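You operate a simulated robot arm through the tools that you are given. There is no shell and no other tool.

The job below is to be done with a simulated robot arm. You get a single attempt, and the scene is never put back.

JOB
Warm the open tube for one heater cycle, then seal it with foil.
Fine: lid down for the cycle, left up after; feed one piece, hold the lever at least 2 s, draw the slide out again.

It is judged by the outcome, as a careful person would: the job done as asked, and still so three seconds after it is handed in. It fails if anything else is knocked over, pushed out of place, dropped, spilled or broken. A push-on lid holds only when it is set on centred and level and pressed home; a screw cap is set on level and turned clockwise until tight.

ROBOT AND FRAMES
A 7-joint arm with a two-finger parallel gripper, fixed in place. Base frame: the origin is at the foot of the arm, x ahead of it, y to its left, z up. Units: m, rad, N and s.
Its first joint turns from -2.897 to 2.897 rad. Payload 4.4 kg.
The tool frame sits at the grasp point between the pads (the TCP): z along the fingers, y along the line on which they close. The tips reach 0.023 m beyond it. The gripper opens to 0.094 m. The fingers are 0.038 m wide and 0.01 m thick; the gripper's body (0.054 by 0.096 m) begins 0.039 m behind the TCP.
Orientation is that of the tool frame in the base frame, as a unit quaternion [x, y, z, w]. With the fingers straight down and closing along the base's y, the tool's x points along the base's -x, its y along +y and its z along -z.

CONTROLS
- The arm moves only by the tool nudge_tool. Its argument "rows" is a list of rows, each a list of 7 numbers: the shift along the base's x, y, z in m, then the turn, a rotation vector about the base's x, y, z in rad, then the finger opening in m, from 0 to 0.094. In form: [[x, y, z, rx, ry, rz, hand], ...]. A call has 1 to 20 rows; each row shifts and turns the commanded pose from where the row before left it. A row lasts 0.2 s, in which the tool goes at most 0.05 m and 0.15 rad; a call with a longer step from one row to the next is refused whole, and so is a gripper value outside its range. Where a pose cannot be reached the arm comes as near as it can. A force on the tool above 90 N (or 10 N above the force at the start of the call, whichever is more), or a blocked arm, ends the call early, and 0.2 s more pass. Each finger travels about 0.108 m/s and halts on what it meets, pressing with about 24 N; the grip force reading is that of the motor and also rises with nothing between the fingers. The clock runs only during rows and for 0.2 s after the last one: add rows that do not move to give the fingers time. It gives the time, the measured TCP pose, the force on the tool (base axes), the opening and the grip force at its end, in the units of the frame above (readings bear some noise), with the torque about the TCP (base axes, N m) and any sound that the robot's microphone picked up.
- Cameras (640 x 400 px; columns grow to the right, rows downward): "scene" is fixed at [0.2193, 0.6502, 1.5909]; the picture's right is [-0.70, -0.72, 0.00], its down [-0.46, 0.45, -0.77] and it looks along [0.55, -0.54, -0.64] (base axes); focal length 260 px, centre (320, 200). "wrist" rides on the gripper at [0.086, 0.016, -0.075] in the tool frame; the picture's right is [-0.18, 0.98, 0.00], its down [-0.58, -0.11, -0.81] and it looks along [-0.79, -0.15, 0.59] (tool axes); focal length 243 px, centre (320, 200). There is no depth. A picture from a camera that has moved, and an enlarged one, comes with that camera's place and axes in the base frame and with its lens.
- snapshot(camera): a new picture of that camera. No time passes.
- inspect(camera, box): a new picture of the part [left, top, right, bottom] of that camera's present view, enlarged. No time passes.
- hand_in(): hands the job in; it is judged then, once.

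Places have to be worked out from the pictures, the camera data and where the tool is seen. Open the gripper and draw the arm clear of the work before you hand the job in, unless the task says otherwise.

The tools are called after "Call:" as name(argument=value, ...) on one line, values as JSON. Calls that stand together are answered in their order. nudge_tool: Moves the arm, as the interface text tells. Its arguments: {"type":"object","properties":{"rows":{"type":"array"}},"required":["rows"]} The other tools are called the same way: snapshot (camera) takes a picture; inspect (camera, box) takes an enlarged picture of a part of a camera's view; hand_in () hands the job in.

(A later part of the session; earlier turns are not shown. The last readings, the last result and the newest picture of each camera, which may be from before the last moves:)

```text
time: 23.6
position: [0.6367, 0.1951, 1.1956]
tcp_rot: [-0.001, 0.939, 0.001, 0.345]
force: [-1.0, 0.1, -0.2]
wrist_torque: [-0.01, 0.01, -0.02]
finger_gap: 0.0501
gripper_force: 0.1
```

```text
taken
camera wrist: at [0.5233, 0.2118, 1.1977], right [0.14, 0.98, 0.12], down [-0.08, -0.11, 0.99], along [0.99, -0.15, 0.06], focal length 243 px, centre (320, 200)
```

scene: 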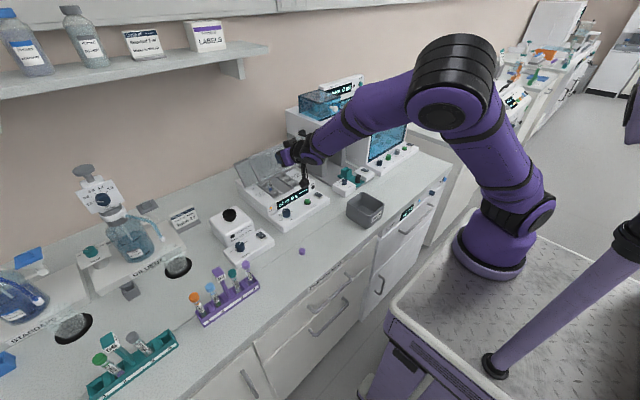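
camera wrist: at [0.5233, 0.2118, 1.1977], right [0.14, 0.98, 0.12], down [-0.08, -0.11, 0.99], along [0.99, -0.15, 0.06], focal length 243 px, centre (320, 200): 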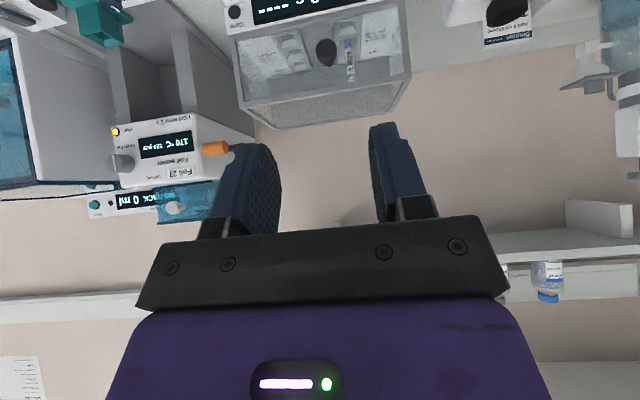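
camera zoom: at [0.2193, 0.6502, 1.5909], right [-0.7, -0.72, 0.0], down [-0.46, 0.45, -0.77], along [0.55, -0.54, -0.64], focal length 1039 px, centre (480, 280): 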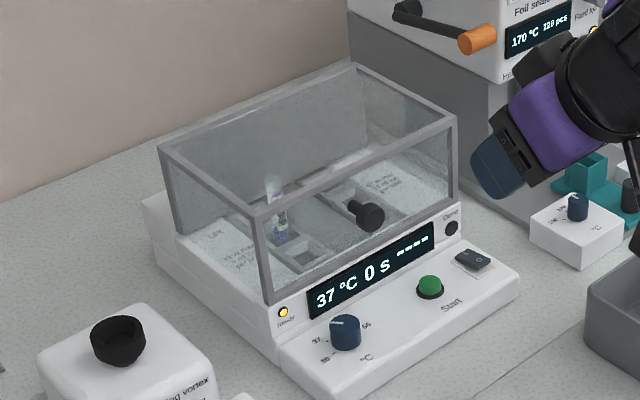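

The lid rests closed. I tilt the tool back to vertical here to get a sharp view of the Start button from above before pressing it.

Call:
nudge_tool(rows=[[-0.015, -0.008, 0, 0, 0.14, 0, 0.03], [-0.015, -0.008, 0, 0, 0.14, 0, 0.0], [-0.015, -0.008, 0, 0, 0.14, 0, 0.0], [-0.015, -0.008, 0, 0, 0.14, 0, 0.0], [-0.015, -0.008, 0, 0, 0.14, 0, 0.0], [0, 0, 0, 0, 0, 0, 0.0]])

Call:
snapshot(camera="wrist")

Call:
inspect(camera="wrist", box=[250, 100, 410, 200])

```text
time: 25.2
position: [0.5596, 0.1957, 1.1772]
tcp_rot: [-0.043, 0.996, -0.015, 0.072]
force: [-0.2, 1.1, -0.1]
wrist_torque: [-0.02, -0.01, -0.04]
finger_gap: 0.0
gripper_force: 24.0
out of reach, approached as far as the arm can: row 4, 5
stopped in row 6: the arm was blocked; the commanded pose is now the measured one
```

```text
taken
camera wrist: at [0.4618, 0.2067, 1.2374], right [0.1, 0.99, -0.01], down [0.47, -0.04, 0.88], along [0.88, -0.09, -0.47], focal length 243 px, centre (320, 200)
```

wrist: 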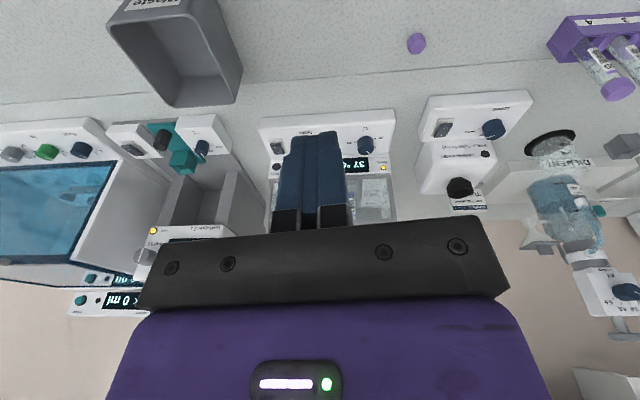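

```text
4.00 times, centred on (330, 150) of wrist
camera zoom: at [0.4618, 0.2067, 1.2374], right [0.1, 0.99, -0.01], down [0.47, -0.04, 0.88], along [0.88, -0.09, -0.47], focal length 970 px, centre (280, 400)
```

zoom: 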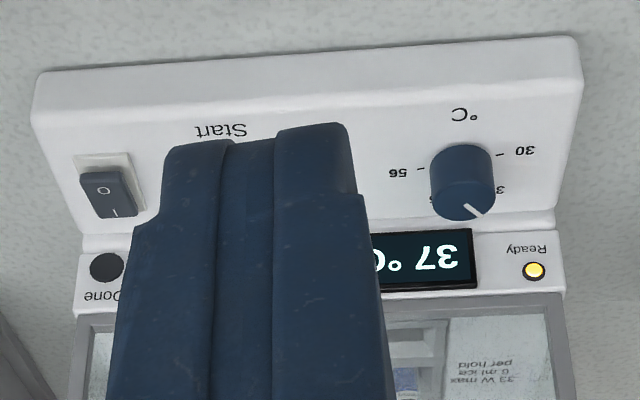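

The vertical pose is at the inner reach limit, so the arm stopped with a slight skew. I move outward while restoring the tilt and removing the skew.

Call:
nudge_tool(rows=[[0.02, -0.005, 0, 0.009, -0.11, -0.02, 0.0], [0.03, -0.01, 0, 0.009, -0.11, -0.02, 0.0], [0.03, -0.012, -0.02, 0.009, -0.11, -0.02, 0.0], [0.03, -0.012, -0.02, 0.009, -0.11, -0.0236, 0.0], [0.03, -0.012, -0.02, 0, -0.116, 0, 0.0], [0, 0, 0, 0, 0, 0, 0.0]])

Call:
snapshot(camera="wrist")

Call:
inspect(camera="scene", box=[250, 150, 350, 250])

```text
time: 26.6
position: [0.6978, 0.1423, 1.114]
tcp_rot: [0.007, 0.939, -0.011, 0.343]
force: [-0.8, 0.3, 0.8]
wrist_torque: [0.0, -0.01, 0.06]
finger_gap: 0.0001
gripper_force: 23.8
```

```text
taken
camera wrist: at [0.584, 0.1618, 1.1157], right [0.16, 0.98, 0.1], down [-0.07, -0.09, 0.99], along [0.98, -0.17, 0.06], focal length 243 px, centre (320, 200)
```

wrist: 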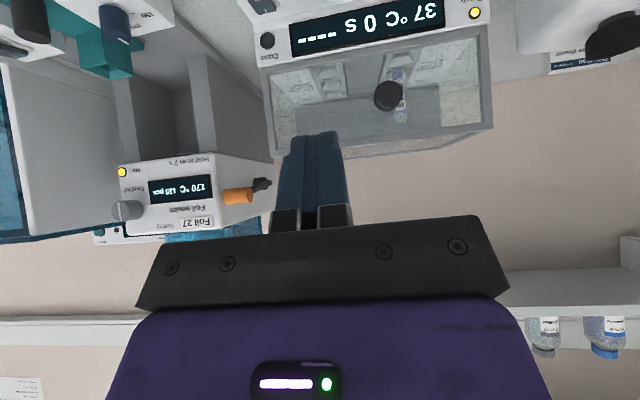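

```text
4.00 times, centred on (300, 200) of scene
camera zoom: at [0.2193, 0.6502, 1.5909], right [-0.7, -0.72, 0.0], down [-0.46, 0.45, -0.77], along [0.55, -0.54, -0.64], focal length 1039 px, centre (400, 200)
```

zoom: 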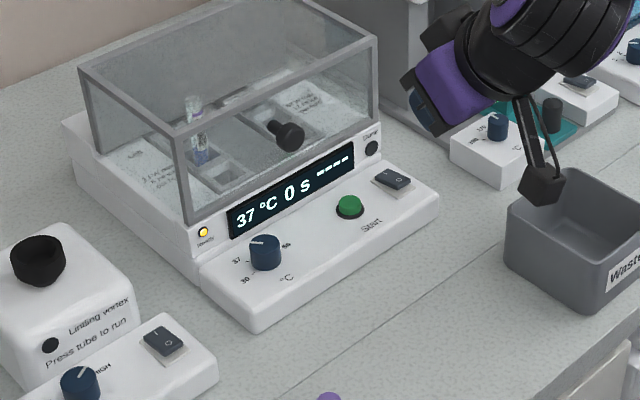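

Start button triangulated at (0.800, 0.1475, 0.948). With closed, tilted fingers (clear of the lid knob) I move above it.

Call:
nudge_tool(rows=[[0.025, 0.0, -0.02, 0.008, 0, 0.0105, 0.0], [0.025, 0.001, -0.02, 0.008, 0, 0.0105, 0.0], [0.024, 0.001, -0.025, 0, 0, 0, 0.0], [0.024, 0.001, -0.03, 0, 0, 0, 0.0], [0, 0, 0, 0, 0, 0, 0.0]])

Call:
inspect(camera="scene", box=[260, 160, 340, 220])

Call:
snapshot(camera="wrist")

```text
time: 27.8
position: [0.7983, 0.1476, 1.0209]
tcp_rot: [-0.001, 0.939, 0.001, 0.343]
force: [-1.1, 0.2, 0.2]
wrist_torque: [-0.03, -0.02, 0.02]
finger_gap: 0.0
gripper_force: 24.1
```

```text
6.67 times, centred on (300, 190) of scene
camera zoom: at [0.2193, 0.6502, 1.5909], right [-0.7, -0.72, 0.0], down [-0.46, 0.45, -0.77], along [0.55, -0.54, -0.64], focal length 1732 px, centre (453, 267)
```

zoom: 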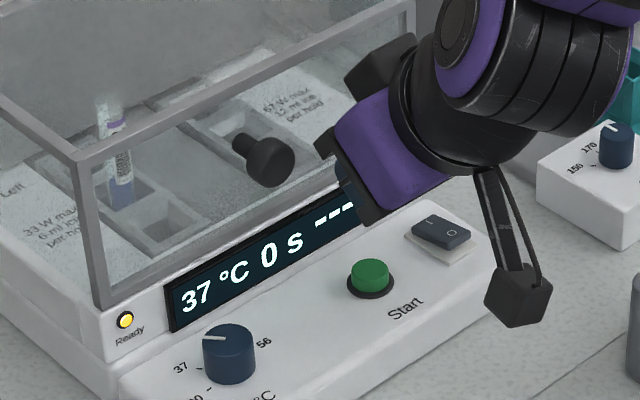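

```text
taken
camera wrist: at [0.6846, 0.1633, 1.0228], right [0.14, 0.98, 0.12], down [-0.07, -0.11, 0.99], along [0.99, -0.15, 0.06], focal length 243 px, centre (320, 200)
```

wrist: 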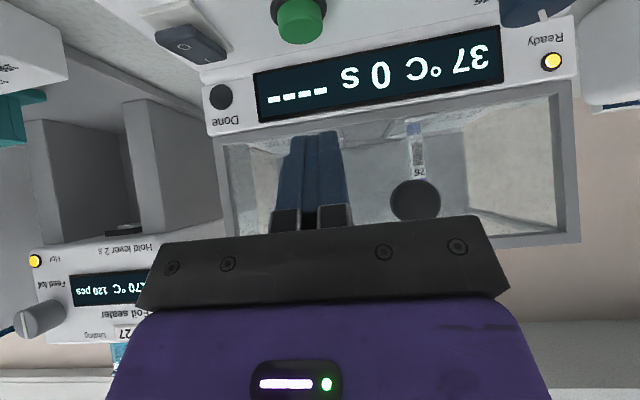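

The wrist view puts the button at (0.797, 0.147, 0.948), right under the lower edge of the fingertips. I descend and press in small steps.

Call:
nudge_tool(rows=[[0, 0, -0.015, 0, 0, 0, 0.0], [0, 0, -0.015, 0, 0, 0, 0.0], [0, 0, -0.005, 0, 0, 0, 0.0], [0, 0, -0.003, 0, 0, 0, 0.0], [0, 0, 0, 0, 0, 0, 0.0]])

Call:
inspect(camera="scene", box=[260, 160, 340, 220])

Call:
snapshot(camera="wrist")

```text
time: 29.0
position: [0.7991, 0.1482, 0.9833]
tcp_rot: [-0.001, 0.94, 0.002, 0.342]
force: [0.8, -0.3, -0.5]
wrist_torque: [-0.02, 0.01, -0.01]
finger_gap: 0.0
gripper_force: 23.6
```

```text
6.67 times, centred on (300, 190) of scene
camera zoom: at [0.2193, 0.6502, 1.5909], right [-0.7, -0.72, 0.0], down [-0.46, 0.45, -0.77], along [0.55, -0.54, -0.64], focal length 1732 px, centre (453, 267)
```

zoom: 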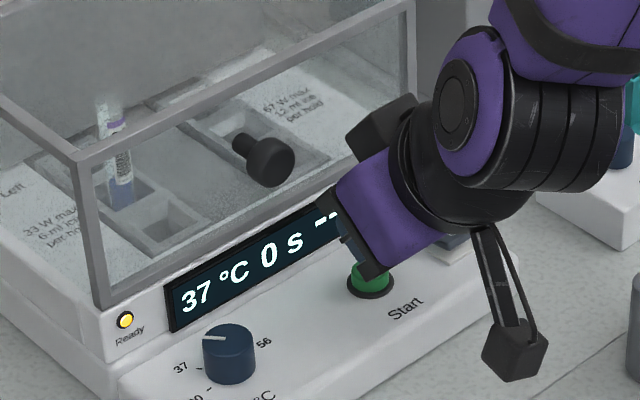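

```text
taken
camera wrist: at [0.6855, 0.1637, 0.985], right [0.14, 0.98, 0.12], down [-0.07, -0.11, 0.99], along [0.99, -0.15, 0.06], focal length 243 px, centre (320, 200)
```

wrist: 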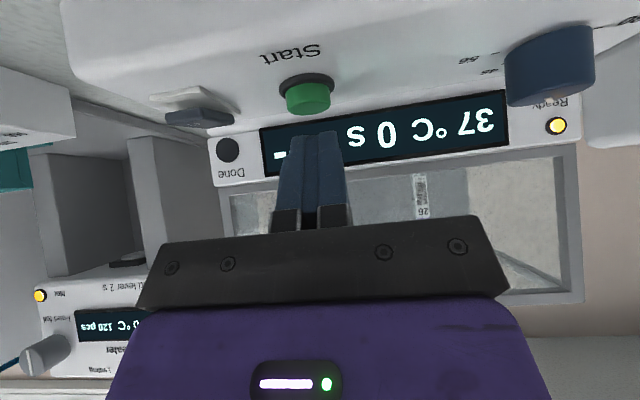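

Call:
nudge_tool(rows=[[-0.006, -0.001, -0.003, 0, 0, 0, 0.0], [0, 0, -0.003, 0, 0, 0, 0.0], [0, 0, -0.003, 0, 0, 0, 0.0], [0, 0, 0, 0, 0, 0, 0.0]])

Call:
snapshot(camera="wrist")

```text
time: 30.0
position: [0.7927, 0.1449, 0.9744]
tcp_rot: [0.0, 0.94, 0.001, 0.342]
force: [0.5, -0.1, -0.2]
wrist_torque: [0.02, 0.02, -0.03]
finger_gap: 0.0001
gripper_force: 23.5
```

```text
taken
camera wrist: at [0.6787, 0.1618, 0.9763], right [0.14, 0.98, 0.12], down [-0.07, -0.11, 0.99], along [0.99, -0.15, 0.06], focal length 243 px, centre (320, 200)
```

wrist: 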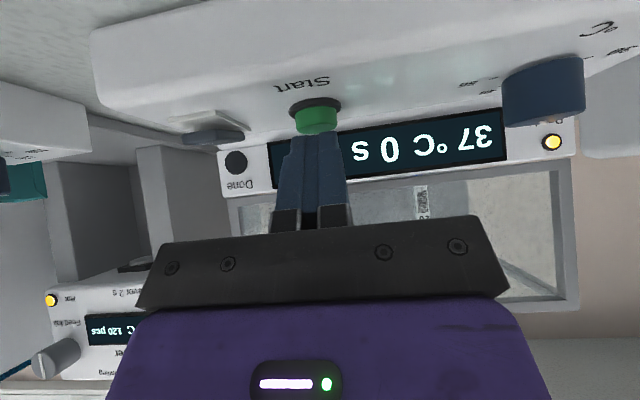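

Call:
nudge_tool(rows=[[0, 0, -0.003, 0, 0, 0, 0.0], [0, 0, -0.003, 0, 0, 0, 0.0], [0, 0, 0, 0, 0, 0, 0.0]])

Call:
snapshot(camera="wrist")

```text
time: 30.8
position: [0.793, 0.1452, 0.9681]
tcp_rot: [-0.001, 0.94, 0.001, 0.342]
force: [-2.1, -0.2, 0.9]
wrist_torque: [-0.01, 0.07, -0.03]
finger_gap: 0.0
gripper_force: 24.4
heard: click
```

```text
taken
camera wrist: at [0.6784, 0.1617, 0.9698], right [0.14, 0.98, 0.12], down [-0.07, -0.11, 0.99], along [0.99, -0.15, 0.06], focal length 243 px, centre (320, 200)
```

wrist: 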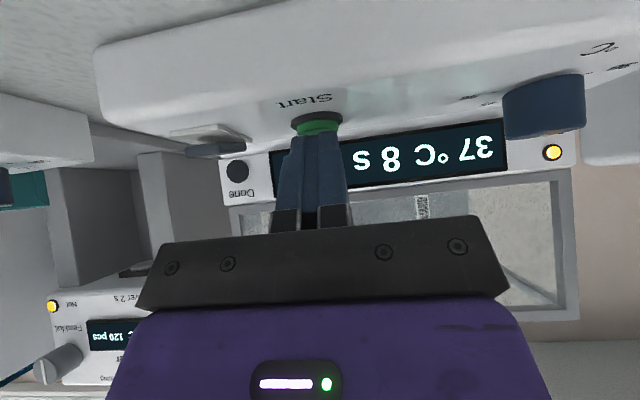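

Click heard, display shows 37 °C and 8 s: the cycle runs with the lid down. I withdraw and position the hand in front of the lid knob while it counts down.

Call:
nudge_tool(rows=[[-0.005, 0, 0.015, 0, 0, 0, 0.0], [-0.015, 0, 0.025, 0, 0, 0, 0.0], [-0.025, 0.01, 0.025, 0, -0.1, 0, 0.0], [-0.02, 0.02, 0.02, 0, -0.12, 0, 0.02], [-0.005, 0.02, 0.02, 0, -0.13, 0, 0.05], [0, 0.001, 0, 0, -0.12, 0, 0.05], [0, 0, 0, 0, 0, 0, 0.05]])

Call:
inspect(camera="scene", box=[240, 140, 340, 220])

Call:
snapshot(camera="wrist")

```text
time: 32.4
position: [0.7208, 0.1962, 1.0722]
tcp_rot: [-0.001, 0.834, 0.001, 0.552]
force: [1.0, -1.2, -0.4]
wrist_torque: [0.02, -0.02, -0.03]
finger_gap: 0.0502
gripper_force: 0.0
```

```text
5.00 times, centred on (290, 180) of scene
camera zoom: at [0.2193, 0.6502, 1.5909], right [-0.7, -0.72, 0.0], down [-0.46, 0.45, -0.77], along [0.55, -0.54, -0.64], focal length 1299 px, centre (470, 300)
```

zoom: 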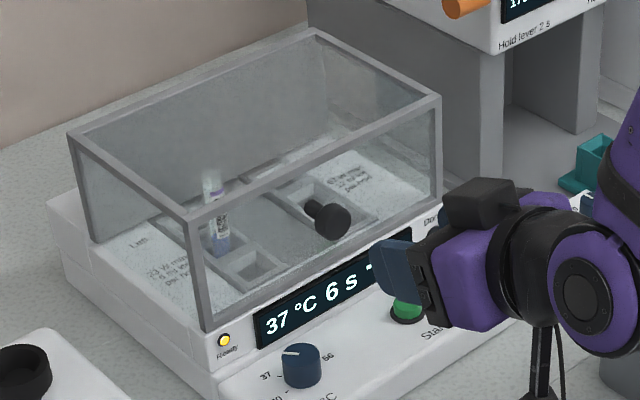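

```text
taken
camera wrist: at [0.6186, 0.2125, 1.0229], right [0.07, 0.98, 0.17], down [-0.51, -0.11, 0.85], along [0.85, -0.15, 0.5], focal length 243 px, centre (320, 200)
```

wrist: 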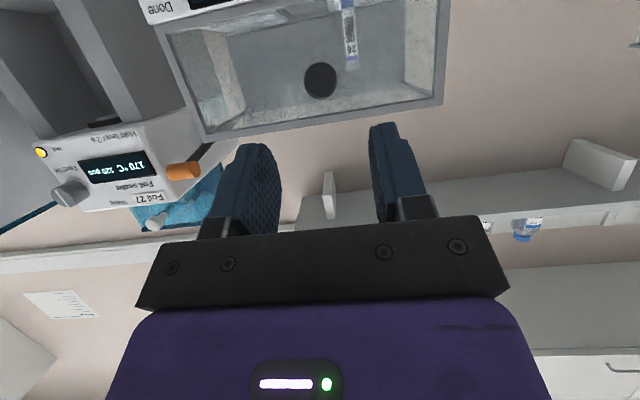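

6 s remaining; I wait without moving.

Call:
nudge_tool(rows=[[0, 0, 0, 0, 0, 0, 0.05], [0, 0, 0, 0, 0, 0, 0.05], [0, 0, 0, 0, 0, 0, 0.05], [0, 0, 0, 0, 0, 0, 0.05], [0, 0, 0, 0, 0, 0, 0.05], [0, 0, 0, 0, 0, 0, 0.05], [0, 0, 0, 0, 0, 0, 0.05], [0, 0, 0, 0, 0, 0, 0.05], [0, 0, 0, 0, 0, 0, 0.05], [0, 0, 0, 0, 0, 0, 0.05], [0, 0, 0, 0, 0, 0, 0.05], [0, 0, 0, 0, 0, 0, 0.05], [0, 0, 0, 0, 0, 0, 0.05], [0, 0, 0, 0, 0, 0, 0.05], [0, 0, 0, 0, 0, 0, 0.05], [0, 0, 0, 0, 0, 0, 0.05], [0, 0, 0, 0, 0, 0, 0.05], [0, 0, 0, 0, 0, 0, 0.05], [0, 0, 0, 0, 0, 0, 0.05], [0, 0, 0, 0, 0, 0, 0.05]])

Call:
nudge_tool(rows=[[0, 0, 0, 0, 0, 0, 0.05], [0, 0, 0, 0, 0, 0, 0.05], [0, 0, 0, 0, 0, 0, 0.05], [0, 0, 0, 0, 0, 0, 0.05], [0, 0, 0, 0, 0, 0, 0.05], [0, 0, 0, 0, 0, 0, 0.05], [0, 0, 0, 0, 0, 0, 0.05], [0, 0, 0, 0, 0, 0, 0.05], [0, 0, 0, 0, 0, 0, 0.05], [0, 0, 0, 0, 0, 0, 0.05], [0, 0, 0, 0, 0, 0, 0.05], [0, 0, 0, 0, 0, 0, 0.05], [0, 0, 0, 0, 0, 0, 0.05], [0, 0, 0, 0, 0, 0, 0.05]])

Call:
inspect(camera="scene", box=[240, 140, 340, 220])

Call:
snapshot(camera="wrist")

```text
time: 36.6
position: [0.721, 0.1957, 1.0732]
tcp_rot: [-0.002, 0.835, 0.002, 0.55]
force: [0.2, 0.0, -0.9]
wrist_torque: [0.03, 0.0, 0.0]
finger_gap: 0.0501
gripper_force: 0.0
```

```text
time: 39.6
position: [0.7205, 0.1956, 1.0742]
tcp_rot: [-0.001, 0.834, 0.002, 0.551]
force: [-0.6, 0.7, -0.8]
wrist_torque: [0.03, -0.01, -0.04]
finger_gap: 0.05
gripper_force: 0.0
```

```text
5.00 times, centred on (290, 180) of scene
camera zoom: at [0.2193, 0.6502, 1.5909], right [-0.7, -0.72, 0.0], down [-0.46, 0.45, -0.77], along [0.55, -0.54, -0.64], focal length 1299 px, centre (470, 300)
```

zoom: 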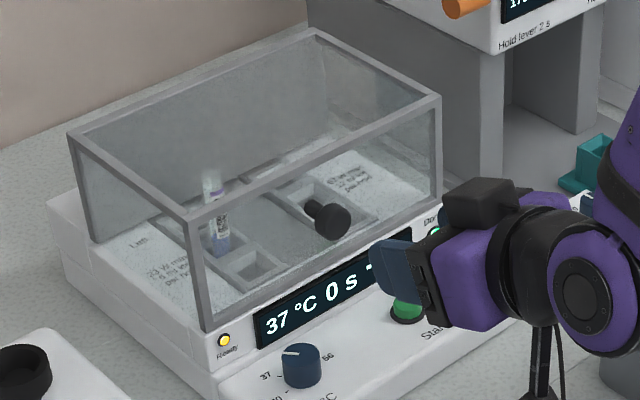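

```text
taken
camera wrist: at [0.6188, 0.2125, 1.0229], right [0.07, 0.98, 0.17], down [-0.51, -0.11, 0.85], along [0.86, -0.15, 0.5], focal length 243 px, centre (320, 200)
```

wrist: 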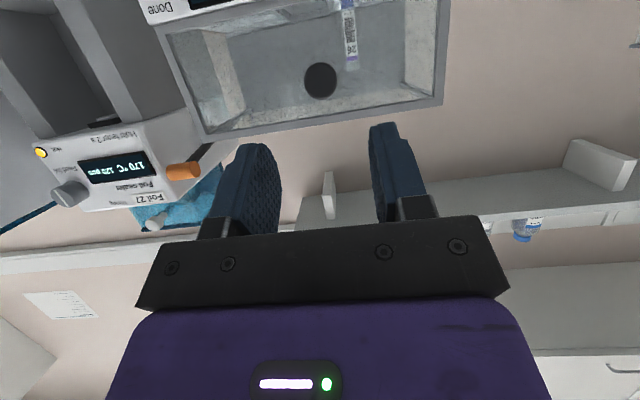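

The display is back at 0 s and the Done lamp is lit: one cycle completed. I move in and grip the lid knob again.

Call:
nudge_tool(rows=[[0.025, 0, -0.01, 0, 0, 0, 0.05], [0.025, 0, -0.01, 0, 0, 0, 0.05], [0.025, 0, -0.01, 0, 0, 0, 0.05], [0.0105, 0, -0.0052, 0, 0, 0, 0.05], [0, 0, 0, 0, 0, 0, 0.03], [0, 0, 0, 0, 0, 0, 0.015], [0, 0, 0, 0, 0, 0, 0.015], [0, 0, 0, 0, 0, 0, 0.015]])

Call:
snapshot(camera="wrist")

```text
time: 41.4
position: [0.8094, 0.1945, 1.0393]
tcp_rot: [0.0, 0.834, 0.0, 0.552]
force: [2.2, -5.5, 0.6]
wrist_torque: [0.0, -0.17, -0.42]
finger_gap: 0.0254
gripper_force: 44.8
```

```text
taken
camera wrist: at [0.7062, 0.2119, 0.9891], right [0.07, 0.98, 0.17], down [-0.51, -0.11, 0.85], along [0.85, -0.15, 0.5], focal length 243 px, centre (320, 200)
```

wrist: 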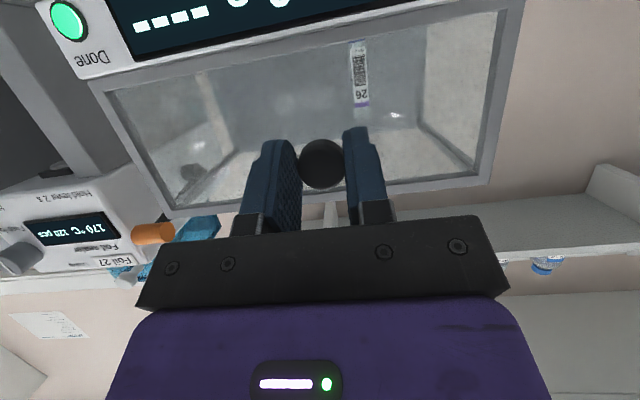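

The knob is held and "Done" is lit green. I lift the lid along the reverse arc, first half.

Call:
nudge_tool(rows=[[0.0035, 0, 0.0158, 0, 0.025, 0, 0.015], [0.0049, 0, 0.0156, 0, 0.025, 0, 0.015], [0.0063, 0, 0.0151, 0, 0.025, 0, 0.015], [0.0075, 0, 0.0145, 0, 0.025, 0, 0.015], [0, 0, 0, 0, 0, 0, 0.015]])

Call:
inspect(camera="scene", box=[220, 110, 340, 220])

```text
time: 42.6
position: [0.8305, 0.1956, 1.0969]
tcp_rot: [-0.002, 0.862, 0.002, 0.508]
force: [1.7, -9.3, -8.5]
wrist_torque: [-0.06, 1.36, -0.39]
finger_gap: 0.0254
gripper_force: 45.0
```

```text
3.64 times, centred on (280, 165) of scene
camera zoom: at [0.2193, 0.6502, 1.5909], right [-0.7, -0.72, 0.0], down [-0.46, 0.45, -0.77], along [0.55, -0.54, -0.64], focal length 945 px, centre (466, 327)
```

zoom: 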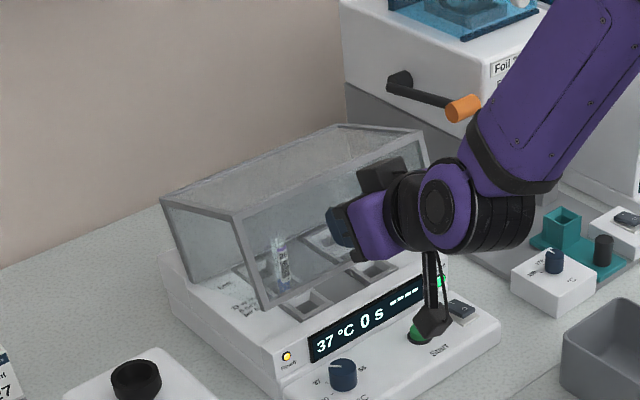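

The lid rises with low forces; I continue along the arc.

Call:
nudge_tool(rows=[[0.0088, -0.0005, 0.0138, 0, 0.025, 0, 0.015], [0.0099, -0.0005, 0.013, 0, 0.025, 0, 0.015], [0.011, 0, 0.0122, 0, 0.025, 0, 0.015], [0.0121, 0, 0.0111, 0, 0.025, 0, 0.015], [0.013, 0, 0.0101, 0, 0.025, 0, 0.015], [0.0138, 0, 0.009, 0, 0.025, 0, 0.015], [0, 0, 0, 0, 0, 0, 0.015]])

Call:
nudge_tool(rows=[[0.0146, 0, 0.0077, 0, 0.025, 0, 0.015], [0.0151, 0, 0.0065, 0, 0.025, 0, 0.015], [0.0157, 0, 0.0051, 0, 0.025, 0, 0.015], [0.016, 0, 0.0038, 0, 0.025, 0, 0.015], [0, 0, 0, 0, 0, 0, 0.015]])

Call:
snapshot(camera="wrist")

Call:
inspect(camera="scene", box=[220, 90, 320, 190])

```text
time: 44.2
position: [0.8958, 0.1954, 1.1679]
tcp_rot: [0.0, 0.896, 0.001, 0.443]
force: [-6.6, -3.2, -1.6]
wrist_torque: [-0.19, 1.31, -0.11]
finger_gap: 0.0254
gripper_force: 45.2
```

```text
time: 45.4
position: [0.9594, 0.1952, 1.191]
tcp_rot: [-0.001, 0.917, 0.002, 0.399]
force: [0.4, -4.7, 8.7]
wrist_torque: [-0.29, -0.36, -0.21]
finger_gap: 0.0258
gripper_force: 45.2
```

```text
taken
camera wrist: at [0.8457, 0.2117, 1.1788], right [0.12, 0.98, 0.14], down [-0.19, -0.11, 0.97], along [0.97, -0.15, 0.18], focal length 243 px, centre (320, 200)
```

wrist: 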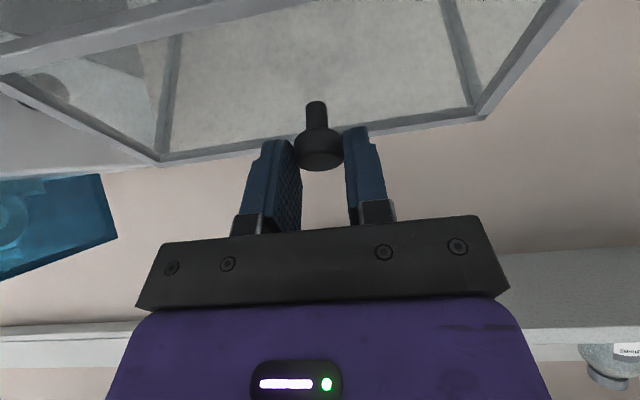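

```text
4.00 times, centred on (270, 140) of scene
camera zoom: at [0.2193, 0.6502, 1.5909], right [-0.7, -0.72, 0.0], down [-0.46, 0.45, -0.77], along [0.55, -0.54, -0.64], focal length 1039 px, centre (520, 440)
```

zoom: 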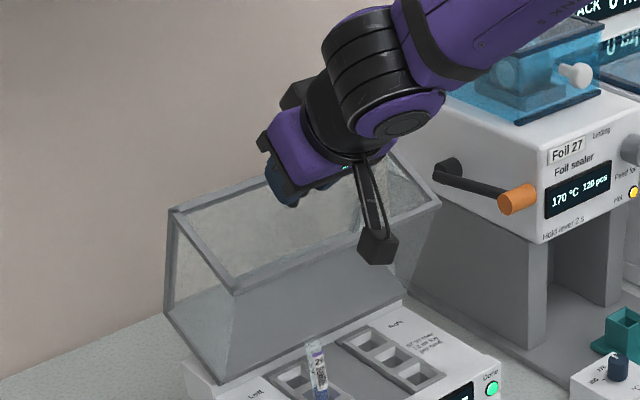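

Continuing the last 30° to the original open position.

Call:
nudge_tool(rows=[[0.0164, 0, 0.0024, 0, 0.025, 0, 0.015], [0.0165, 0, 0.001, 0, 0.025, 0, 0.015], [0.0165, 0, -0.0005, 0, 0.025, 0, 0.015], [0.0164, 0, -0.0018, 0, 0.025, 0, 0.015], [0.0161, 0, -0.0032, 0, 0.025, 0, 0.015], [0.01, 0, -0.003, 0, 0.02, 0, 0.015], [0, 0, 0, 0, 0, 0, 0.015]])

Call:
inspect(camera="scene", box=[215, 90, 315, 190])

Call:
snapshot(camera="wrist")

```text
time: 47.0
position: [1.0506, 0.1965, 1.1882]
tcp_rot: [-0.001, 0.944, 0.002, 0.331]
force: [3.4, 6.2, 13.4]
wrist_torque: [0.18, -0.07, 0.06]
finger_gap: 0.0256
gripper_force: 44.9
```

```text
4.00 times, centred on (265, 140) of scene
camera zoom: at [0.2193, 0.6502, 1.5909], right [-0.7, -0.72, 0.0], down [-0.46, 0.45, -0.77], along [0.55, -0.54, -0.64], focal length 1039 px, centre (540, 440)
```

zoom: 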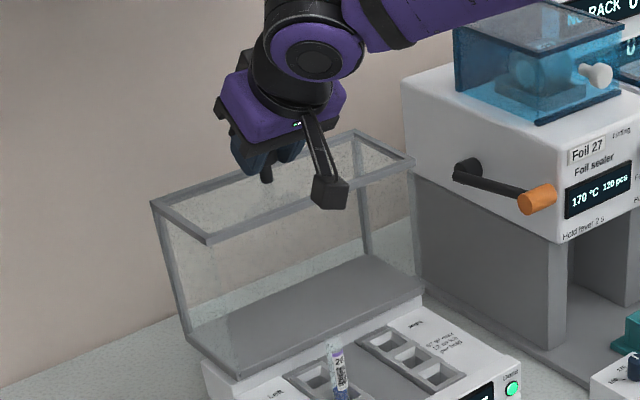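

```text
taken
camera wrist: at [0.9364, 0.2116, 1.1918], right [0.14, 0.98, 0.12], down [-0.05, -0.11, 0.99], along [0.99, -0.14, 0.03], focal length 243 px, centre (320, 200)
```

wrist: 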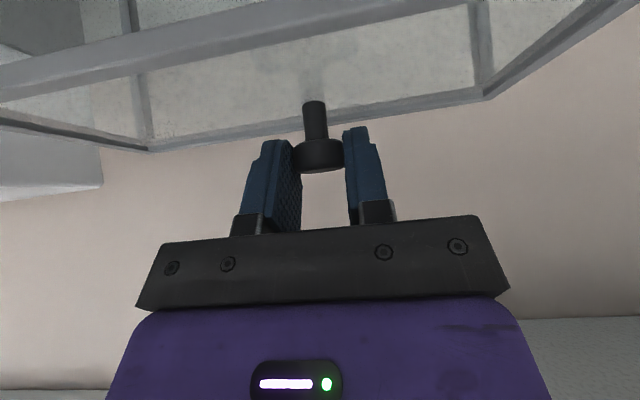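

The lid is about 5 mm short of its original open position; I push it the rest to its stop.

Call:
nudge_tool(rows=[[0.005, 0, -0.0015, 0, 0.01, 0, 0.015], [0.003, 0, -0.001, 0, 0, 0, 0.015], [0, 0, 0, 0, 0, 0, 0.015]])

Call:
inspect(camera="scene", box=[215, 90, 315, 190])

```text
time: 47.8
position: [1.0594, 0.1955, 1.1852]
tcp_rot: [-0.002, 0.945, 0.002, 0.326]
force: [-6.8, 2.4, 16.1]
wrist_torque: [-0.03, 0.62, 0.03]
finger_gap: 0.0257
gripper_force: 45.1
```

```text
4.00 times, centred on (265, 140) of scene
camera zoom: at [0.2193, 0.6502, 1.5909], right [-0.7, -0.72, 0.0], down [-0.46, 0.45, -0.77], along [0.55, -0.54, -0.64], focal length 1039 px, centre (540, 440)
```

zoom: 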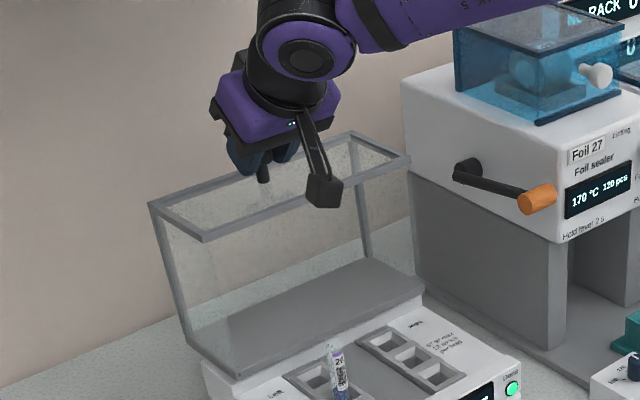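

The lid is at its stop (force now reversing, position matches the start). I release and back off upward and away.

Call:
nudge_tool(rows=[[0, 0, 0, 0, 0, 0, 0.03], [0, 0, 0, 0, 0, 0, 0.05], [0, 0, 0, 0, 0, 0, 0.06], [-0.012, 0, 0.016, 0, 0, 0, 0.06], [-0.02, 0, 0.03, 0, 0, 0, 0.06], [-0.02, 0, 0.035, 0, 0, 0, 0.06], [-0.03, 0, 0.03, 0, 0, 0, 0.06], [-0.04, 0, 0.01, 0, 0.05, 0, 0.06], [0, 0, 0, 0, 0, 0, 0.06]])

Call:
snapshot(camera="scene")

Call:
inspect(camera="scene", box=[215, 115, 305, 185])

Call:
snapshot(camera="wrist")

```text
time: 49.8
position: [0.9375, 0.1961, 1.3048]
tcp_rot: [-0.001, 0.953, 0.001, 0.303]
force: [-0.4, 0.0, -0.7]
wrist_torque: [0.01, 0.01, 0.01]
finger_gap: 0.0601
gripper_force: 0.0
```

```text
taken
```

scene: 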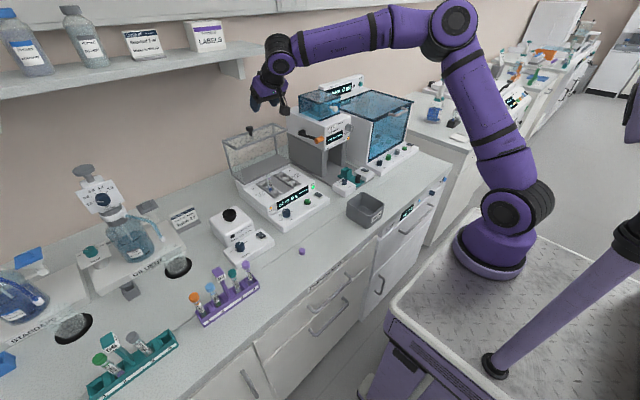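

```text
5.71 times, centred on (260, 150) of scene
camera zoom: at [0.2193, 0.6502, 1.5909], right [-0.7, -0.72, 0.0], down [-0.46, 0.45, -0.77], along [0.55, -0.54, -0.64], focal length 1485 px, centre (663, 486)
```

zoom: 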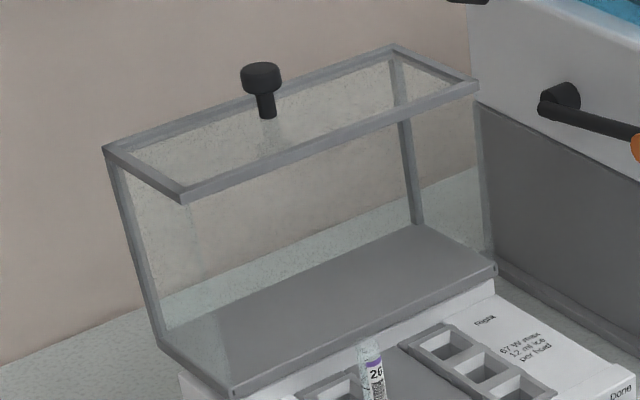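

```text
taken
camera wrist: at [0.8237, 0.2127, 1.316], right [0.15, 0.98, 0.11], down [0.01, -0.11, 0.99], along [0.99, -0.15, -0.03], focal length 243 px, centre (320, 200)
```

wrist: 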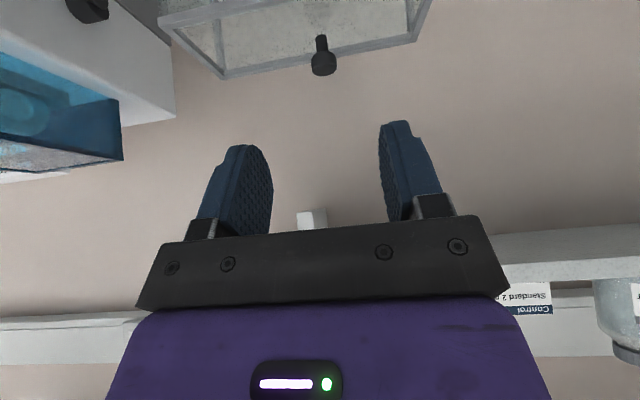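

The lid is back exactly where it started. Now I go back and look closely at the tube with the fingers near vertical.

Call:
nudge_tool(rows=[[-0.03, 0.006, -0.005, 0, 0.08, 0, 0.06], [-0.03, 0.006, -0.02, 0, 0.08, 0, 0.06], [-0.03, 0.006, -0.025, 0, 0.08, 0, 0.06], [-0.03, 0.006, -0.025, 0, 0.076, 0, 0.06], [-0.0175, 0.005, -0.03, 0, 0, 0, 0.06], [0, 0, 0, 0, 0, 0, 0.06]])

Call:
snapshot(camera="wrist")

Call:
inspect(camera="wrist", box=[250, 40, 390, 140])

Call:
inspect(camera="scene", box=[250, 165, 300, 200])

```text
time: 51.2
position: [0.8007, 0.225, 1.2008]
tcp_rot: [-0.001, 0.989, 0.001, 0.148]
force: [-0.1, 0.9, -0.3]
wrist_torque: [0.0, -0.03, -0.02]
finger_gap: 0.0602
gripper_force: 0.1
```

```text
taken
camera wrist: at [0.6961, 0.241, 1.247], right [0.17, 0.98, 0.06], down [0.32, -0.11, 0.94], along [0.93, -0.15, -0.33], focal length 243 px, centre (320, 200)
```

wrist: 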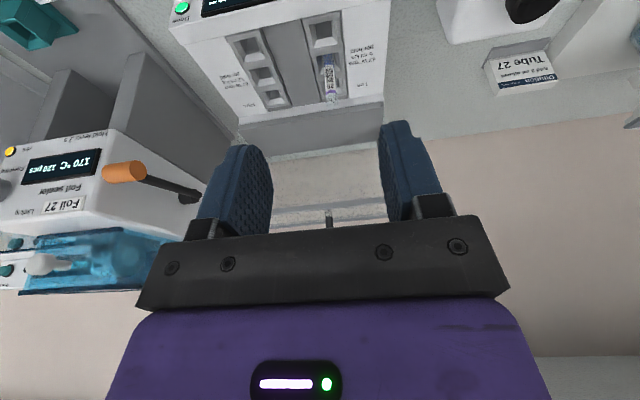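

```text
4.00 times, centred on (320, 90) of wrist
camera zoom: at [0.6961, 0.241, 1.247], right [0.17, 0.98, 0.06], down [0.32, -0.11, 0.94], along [0.93, -0.15, -0.33], focal length 970 px, centre (320, 640)
```

zoom: 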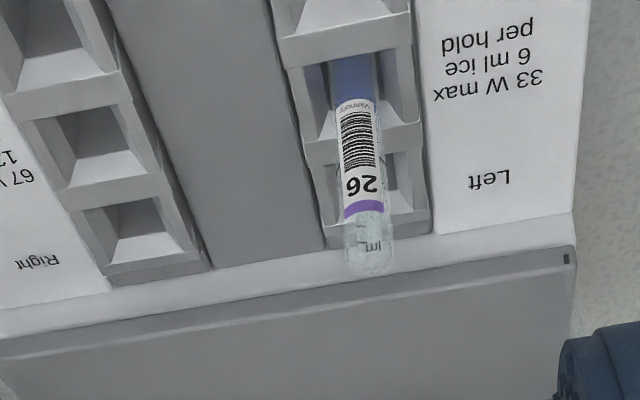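

```text
11.43 times, centred on (275, 182) of scene
camera zoom: at [0.2193, 0.6502, 1.5909], right [-0.7, -0.72, 0.0], down [-0.46, 0.45, -0.77], along [0.55, -0.54, -0.64], focal length 2969 px, centre (834, 400)
```

zoom: 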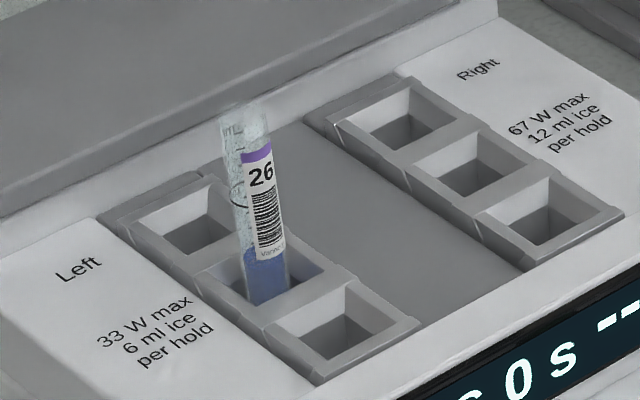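

Tube 26 stands vertical with its mouth at (0.927, 0.2255, 1.047) and is visible down to z≈0.968. I tilt to 0.4 rad and move above it, fingers straddling it along y.

Call:
nudge_tool(rows=[[0.03, 0, -0.015, 0, -0.05, 0, 0.06], [0.03, 0, -0.015, 0, -0.053, 0, 0.06], [0.03, 0, -0.015, 0, 0, 0, 0.06], [0.03, 0, -0.02, 0, 0, 0, 0.06], [0.006, 0, -0.02, 0, 0, 0, 0.06], [0, 0, 0, 0, 0, 0, 0.06]])

Call:
snapshot(camera="wrist")

Call:
inspect(camera="scene", box=[240, 140, 310, 200])

```text
time: 52.6
position: [0.9253, 0.2222, 1.1136]
tcp_rot: [-0.001, 0.98, 0.001, 0.2]
force: [-0.1, 0.6, -0.5]
wrist_torque: [0.01, -0.03, 0.0]
finger_gap: 0.0599
gripper_force: 0.1
```

```text
taken
camera wrist: at [0.8174, 0.2392, 1.1486], right [0.17, 0.98, 0.07], down [0.22, -0.11, 0.97], along [0.96, -0.15, -0.24], focal length 243 px, centre (320, 200)
```

wrist: 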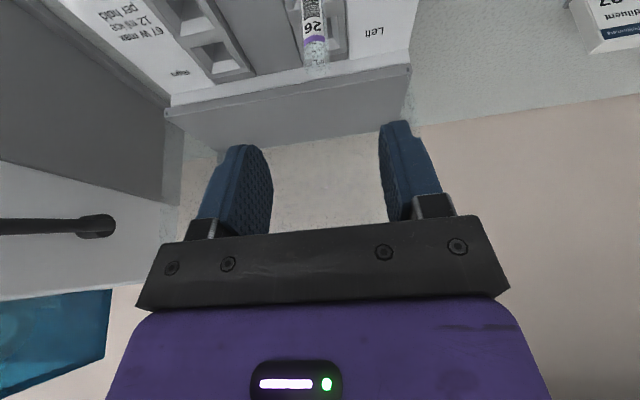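

```text
6.67 times, centred on (275, 170) of scene
camera zoom: at [0.2193, 0.6502, 1.5909], right [-0.7, -0.72, 0.0], down [-0.46, 0.45, -0.77], along [0.55, -0.54, -0.64], focal length 1732 px, centre (620, 400)
```

zoom: 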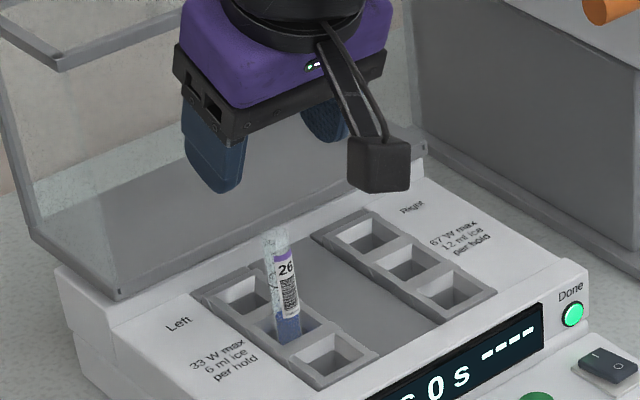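

Call:
nudge_tool(rows=[[0, 0.001, -0.02, 0, 0, 0, 0.05], [0, 0.001, -0.02, 0, 0, 0, 0.05], [0, 0, -0.015, 0, 0, 0, 0.05], [0, 0, 0, 0, 0, 0, 0.05]])

Call:
snapshot(camera="wrist")

Call:
inspect(camera="scene", box=[240, 140, 310, 200])

```text
time: 53.6
position: [0.9249, 0.2257, 1.0601]
tcp_rot: [-0.001, 0.98, 0.002, 0.199]
force: [0.7, -1.3, -0.1]
wrist_torque: [0.0, -0.01, 0.01]
finger_gap: 0.0502
gripper_force: 0.1
```

```text
taken
camera wrist: at [0.8173, 0.2417, 1.0949], right [0.17, 0.98, 0.07], down [0.22, -0.11, 0.97], along [0.96, -0.15, -0.24], focal length 243 px, centre (320, 200)
```

wrist: 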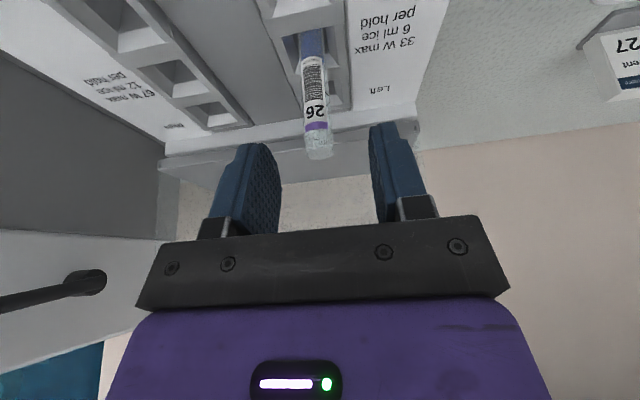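

```text
6.67 times, centred on (275, 170) of scene
camera zoom: at [0.2193, 0.6502, 1.5909], right [-0.7, -0.72, 0.0], down [-0.46, 0.45, -0.77], along [0.55, -0.54, -0.64], focal length 1732 px, centre (620, 400)
```

zoom: 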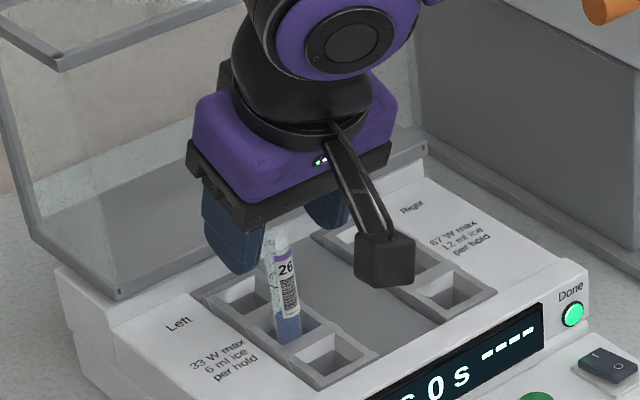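

The tube's mouth is between the fingers at (0.925, 0.2265, 1.047). I lower 22 mm and close on it.

Call:
nudge_tool(rows=[[0, 0.001, -0.012, 0, 0, 0, 0.05], [0, 0, -0.01, 0, 0, 0, 0.05], [0, 0, 0, 0, 0, 0, 0.03], [0, 0, 0, 0, 0, 0, 0.012], [0, 0, 0, 0, 0, 0, 0.008], [0, 0, 0, 0, 0, 0, 0.008]])

Call:
snapshot(camera="wrist")

Call:
inspect(camera="scene", box=[240, 140, 310, 200])

```text
time: 55.0
position: [0.9269, 0.2265, 1.0383]
tcp_rot: [-0.001, 0.98, 0.002, 0.199]
force: [0.0, -0.6, 0.5]
wrist_torque: [-0.02, 0.01, -0.01]
finger_gap: 0.0143
gripper_force: 24.1
```

```text
taken
camera wrist: at [0.8179, 0.2429, 1.0739], right [0.17, 0.98, 0.07], down [0.22, -0.11, 0.97], along [0.96, -0.15, -0.24], focal length 243 px, centre (320, 200)
```

wrist: 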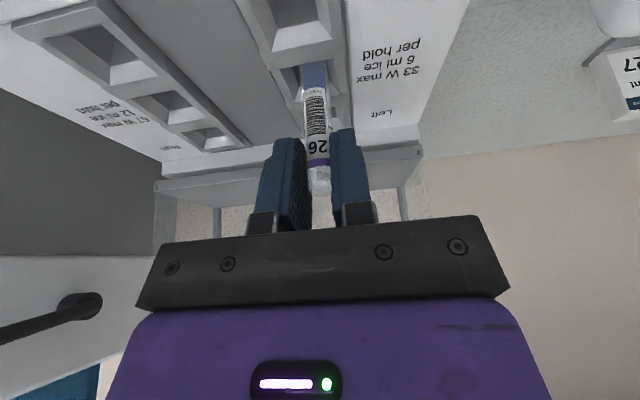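

```text
6.67 times, centred on (275, 170) of scene
camera zoom: at [0.2193, 0.6502, 1.5909], right [-0.7, -0.72, 0.0], down [-0.46, 0.45, -0.77], along [0.55, -0.54, -0.64], focal length 1732 px, centre (620, 400)
```

zoom: 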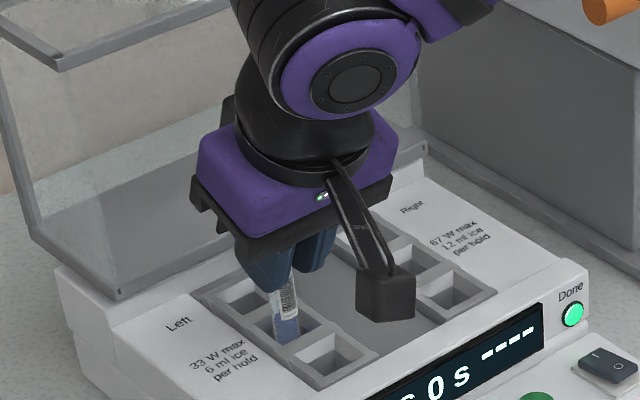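

The tube is gripped (gap 14.3 mm). I lift it straight up out of the well.

Call:
nudge_tool(rows=[[0, 0, 0.008, 0, 0, 0, 0.008], [0, 0, 0.012, 0, 0, 0, 0.008], [0, 0, 0.016, 0, 0, 0, 0.008], [0, 0, 0.02, 0, 0, 0, 0.008], [0, 0, 0.02, 0, 0, 0, 0.008], [0, 0, 0.02, 0, 0, 0, 0.008], [0, 0, 0.014, 0, 0, 0, 0.008], [0, 0, 0, 0, 0, 0, 0.008]])

Call:
snapshot(camera="wrist")

Call:
inspect(camera="scene", box=[240, 120, 310, 200])

```text
time: 56.8
position: [0.9261, 0.2268, 1.149]
tcp_rot: [-0.001, 0.98, 0.001, 0.2]
force: [0.0, 0.5, 0.3]
wrist_torque: [0.02, -0.02, 0.0]
finger_gap: 0.0142
gripper_force: 23.9
```

```text
taken
camera wrist: at [0.8164, 0.2436, 1.1836], right [0.17, 0.98, 0.07], down [0.22, -0.11, 0.97], along [0.96, -0.15, -0.24], focal length 243 px, centre (320, 200)
```

wrist: 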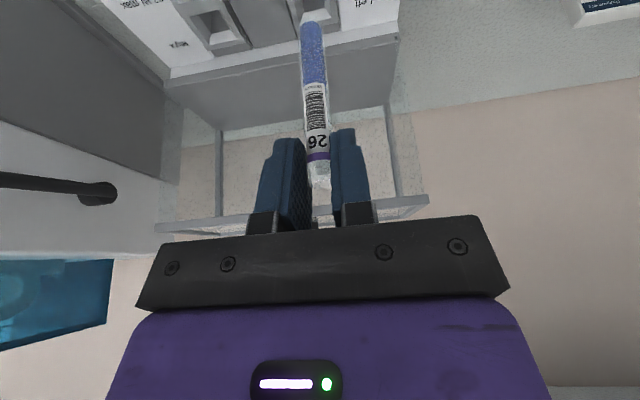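

```text
5.00 times, centred on (275, 160) of scene
camera zoom: at [0.2193, 0.6502, 1.5909], right [-0.7, -0.72, 0.0], down [-0.46, 0.45, -0.77], along [0.55, -0.54, -0.64], focal length 1299 px, centre (545, 400)
```

zoom: 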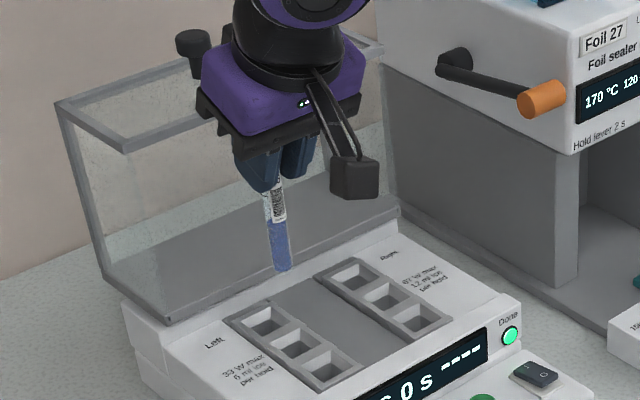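

The tube (≈107 mm long) hangs vertical, its bottom ≈0.099 below the TCP. I carry it back from the heater, then sideways in front of the sealer, smoothly and upright.

Call:
nudge_tool(rows=[[-0.01, 0, 0.01, 0, 0, 0, 0.008], [-0.025, 0, 0.01, 0, 0, 0, 0.008], [-0.035, 0, 0.01, 0, 0, 0, 0.008], [-0.035, -0.01, 0, 0, 0, 0, 0.008], [-0.035, -0.02, 0, 0, 0, 0, 0.008], [-0.03, -0.03, 0, 0, 0, 0, 0.008], [-0.016, -0.035, 0, 0, 0, 0, 0.008], [0, -0.04, 0, 0, 0, 0, 0.008], [0, -0.04, 0, 0, 0, 0, 0.008], [0, -0.04, 0, 0, 0, 0, 0.008], [0, -0.04, 0, 0, 0, 0, 0.008], [0, -0.035, 0, 0, 0, 0, 0.008], [0, -0.025, 0, 0, 0, 0, 0.008], [0, -0.015, 0, 0, 0, 0, 0.008], [0, 0, 0, 0, 0, 0, 0.008]])

Call:
snapshot(camera="wrist")

Call:
snapshot(camera="scene")

```text
time: 60.0
position: [0.7405, -0.102, 1.1783]
tcp_rot: [-0.001, 0.98, 0.002, 0.199]
force: [0.1, 1.3, 0.4]
wrist_torque: [-0.02, 0.02, 0.0]
finger_gap: 0.0134
gripper_force: 24.1
```

```text
taken
camera wrist: at [0.6315, -0.0857, 1.2136], right [0.17, 0.98, 0.07], down [0.22, -0.11, 0.97], along [0.96, -0.15, -0.24], focal length 243 px, centre (320, 200)
```

wrist: 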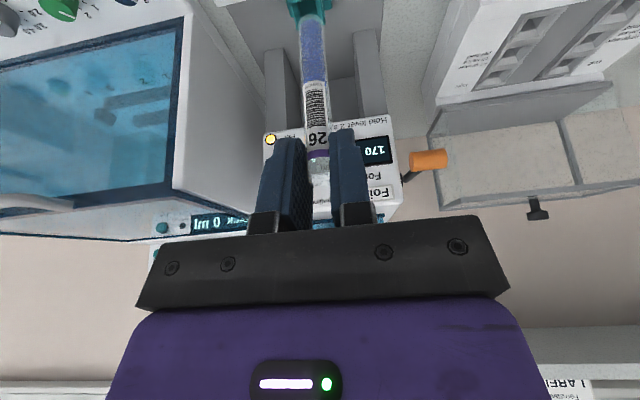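

```text
taken
```

scene: 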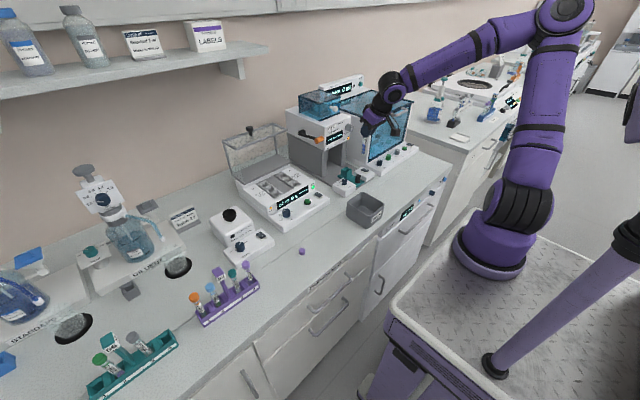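

Now I enlarge both views of the teal slide to fix the socket position.

Call:
inspect(camera="scene", box=[325, 150, 375, 195])

Call:
inspect(camera="wrist", box=[250, 0, 390, 90])

```text
8.89 times, centred on (350, 172) of scene
camera zoom: at [0.2193, 0.6502, 1.5909], right [-0.7, -0.72, 0.0], down [-0.46, 0.45, -0.77], along [0.55, -0.54, -0.64], focal length 2309 px, centre (53, 444)
```

zoom: 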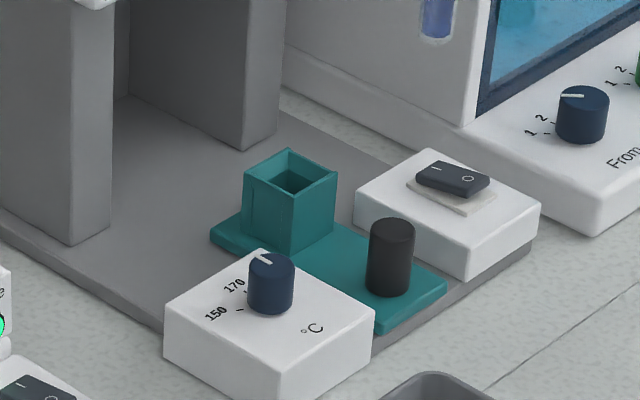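

```text
4.44 times, centred on (320, 45) of wrist
camera zoom: at [0.6315, -0.0857, 1.2136], right [0.17, 0.98, 0.07], down [0.22, -0.11, 0.97], along [0.96, -0.15, -0.24], focal length 1078 px, centre (320, 889)
```

zoom: 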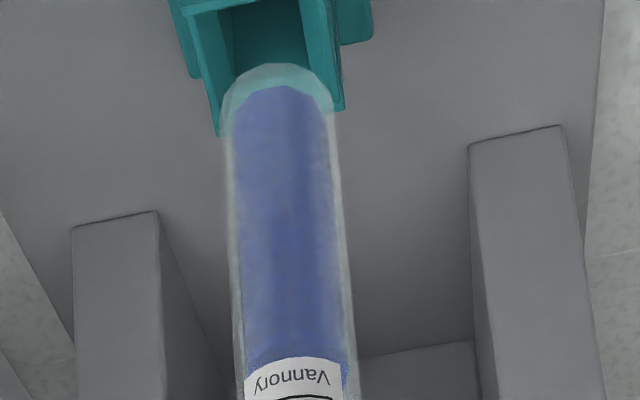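

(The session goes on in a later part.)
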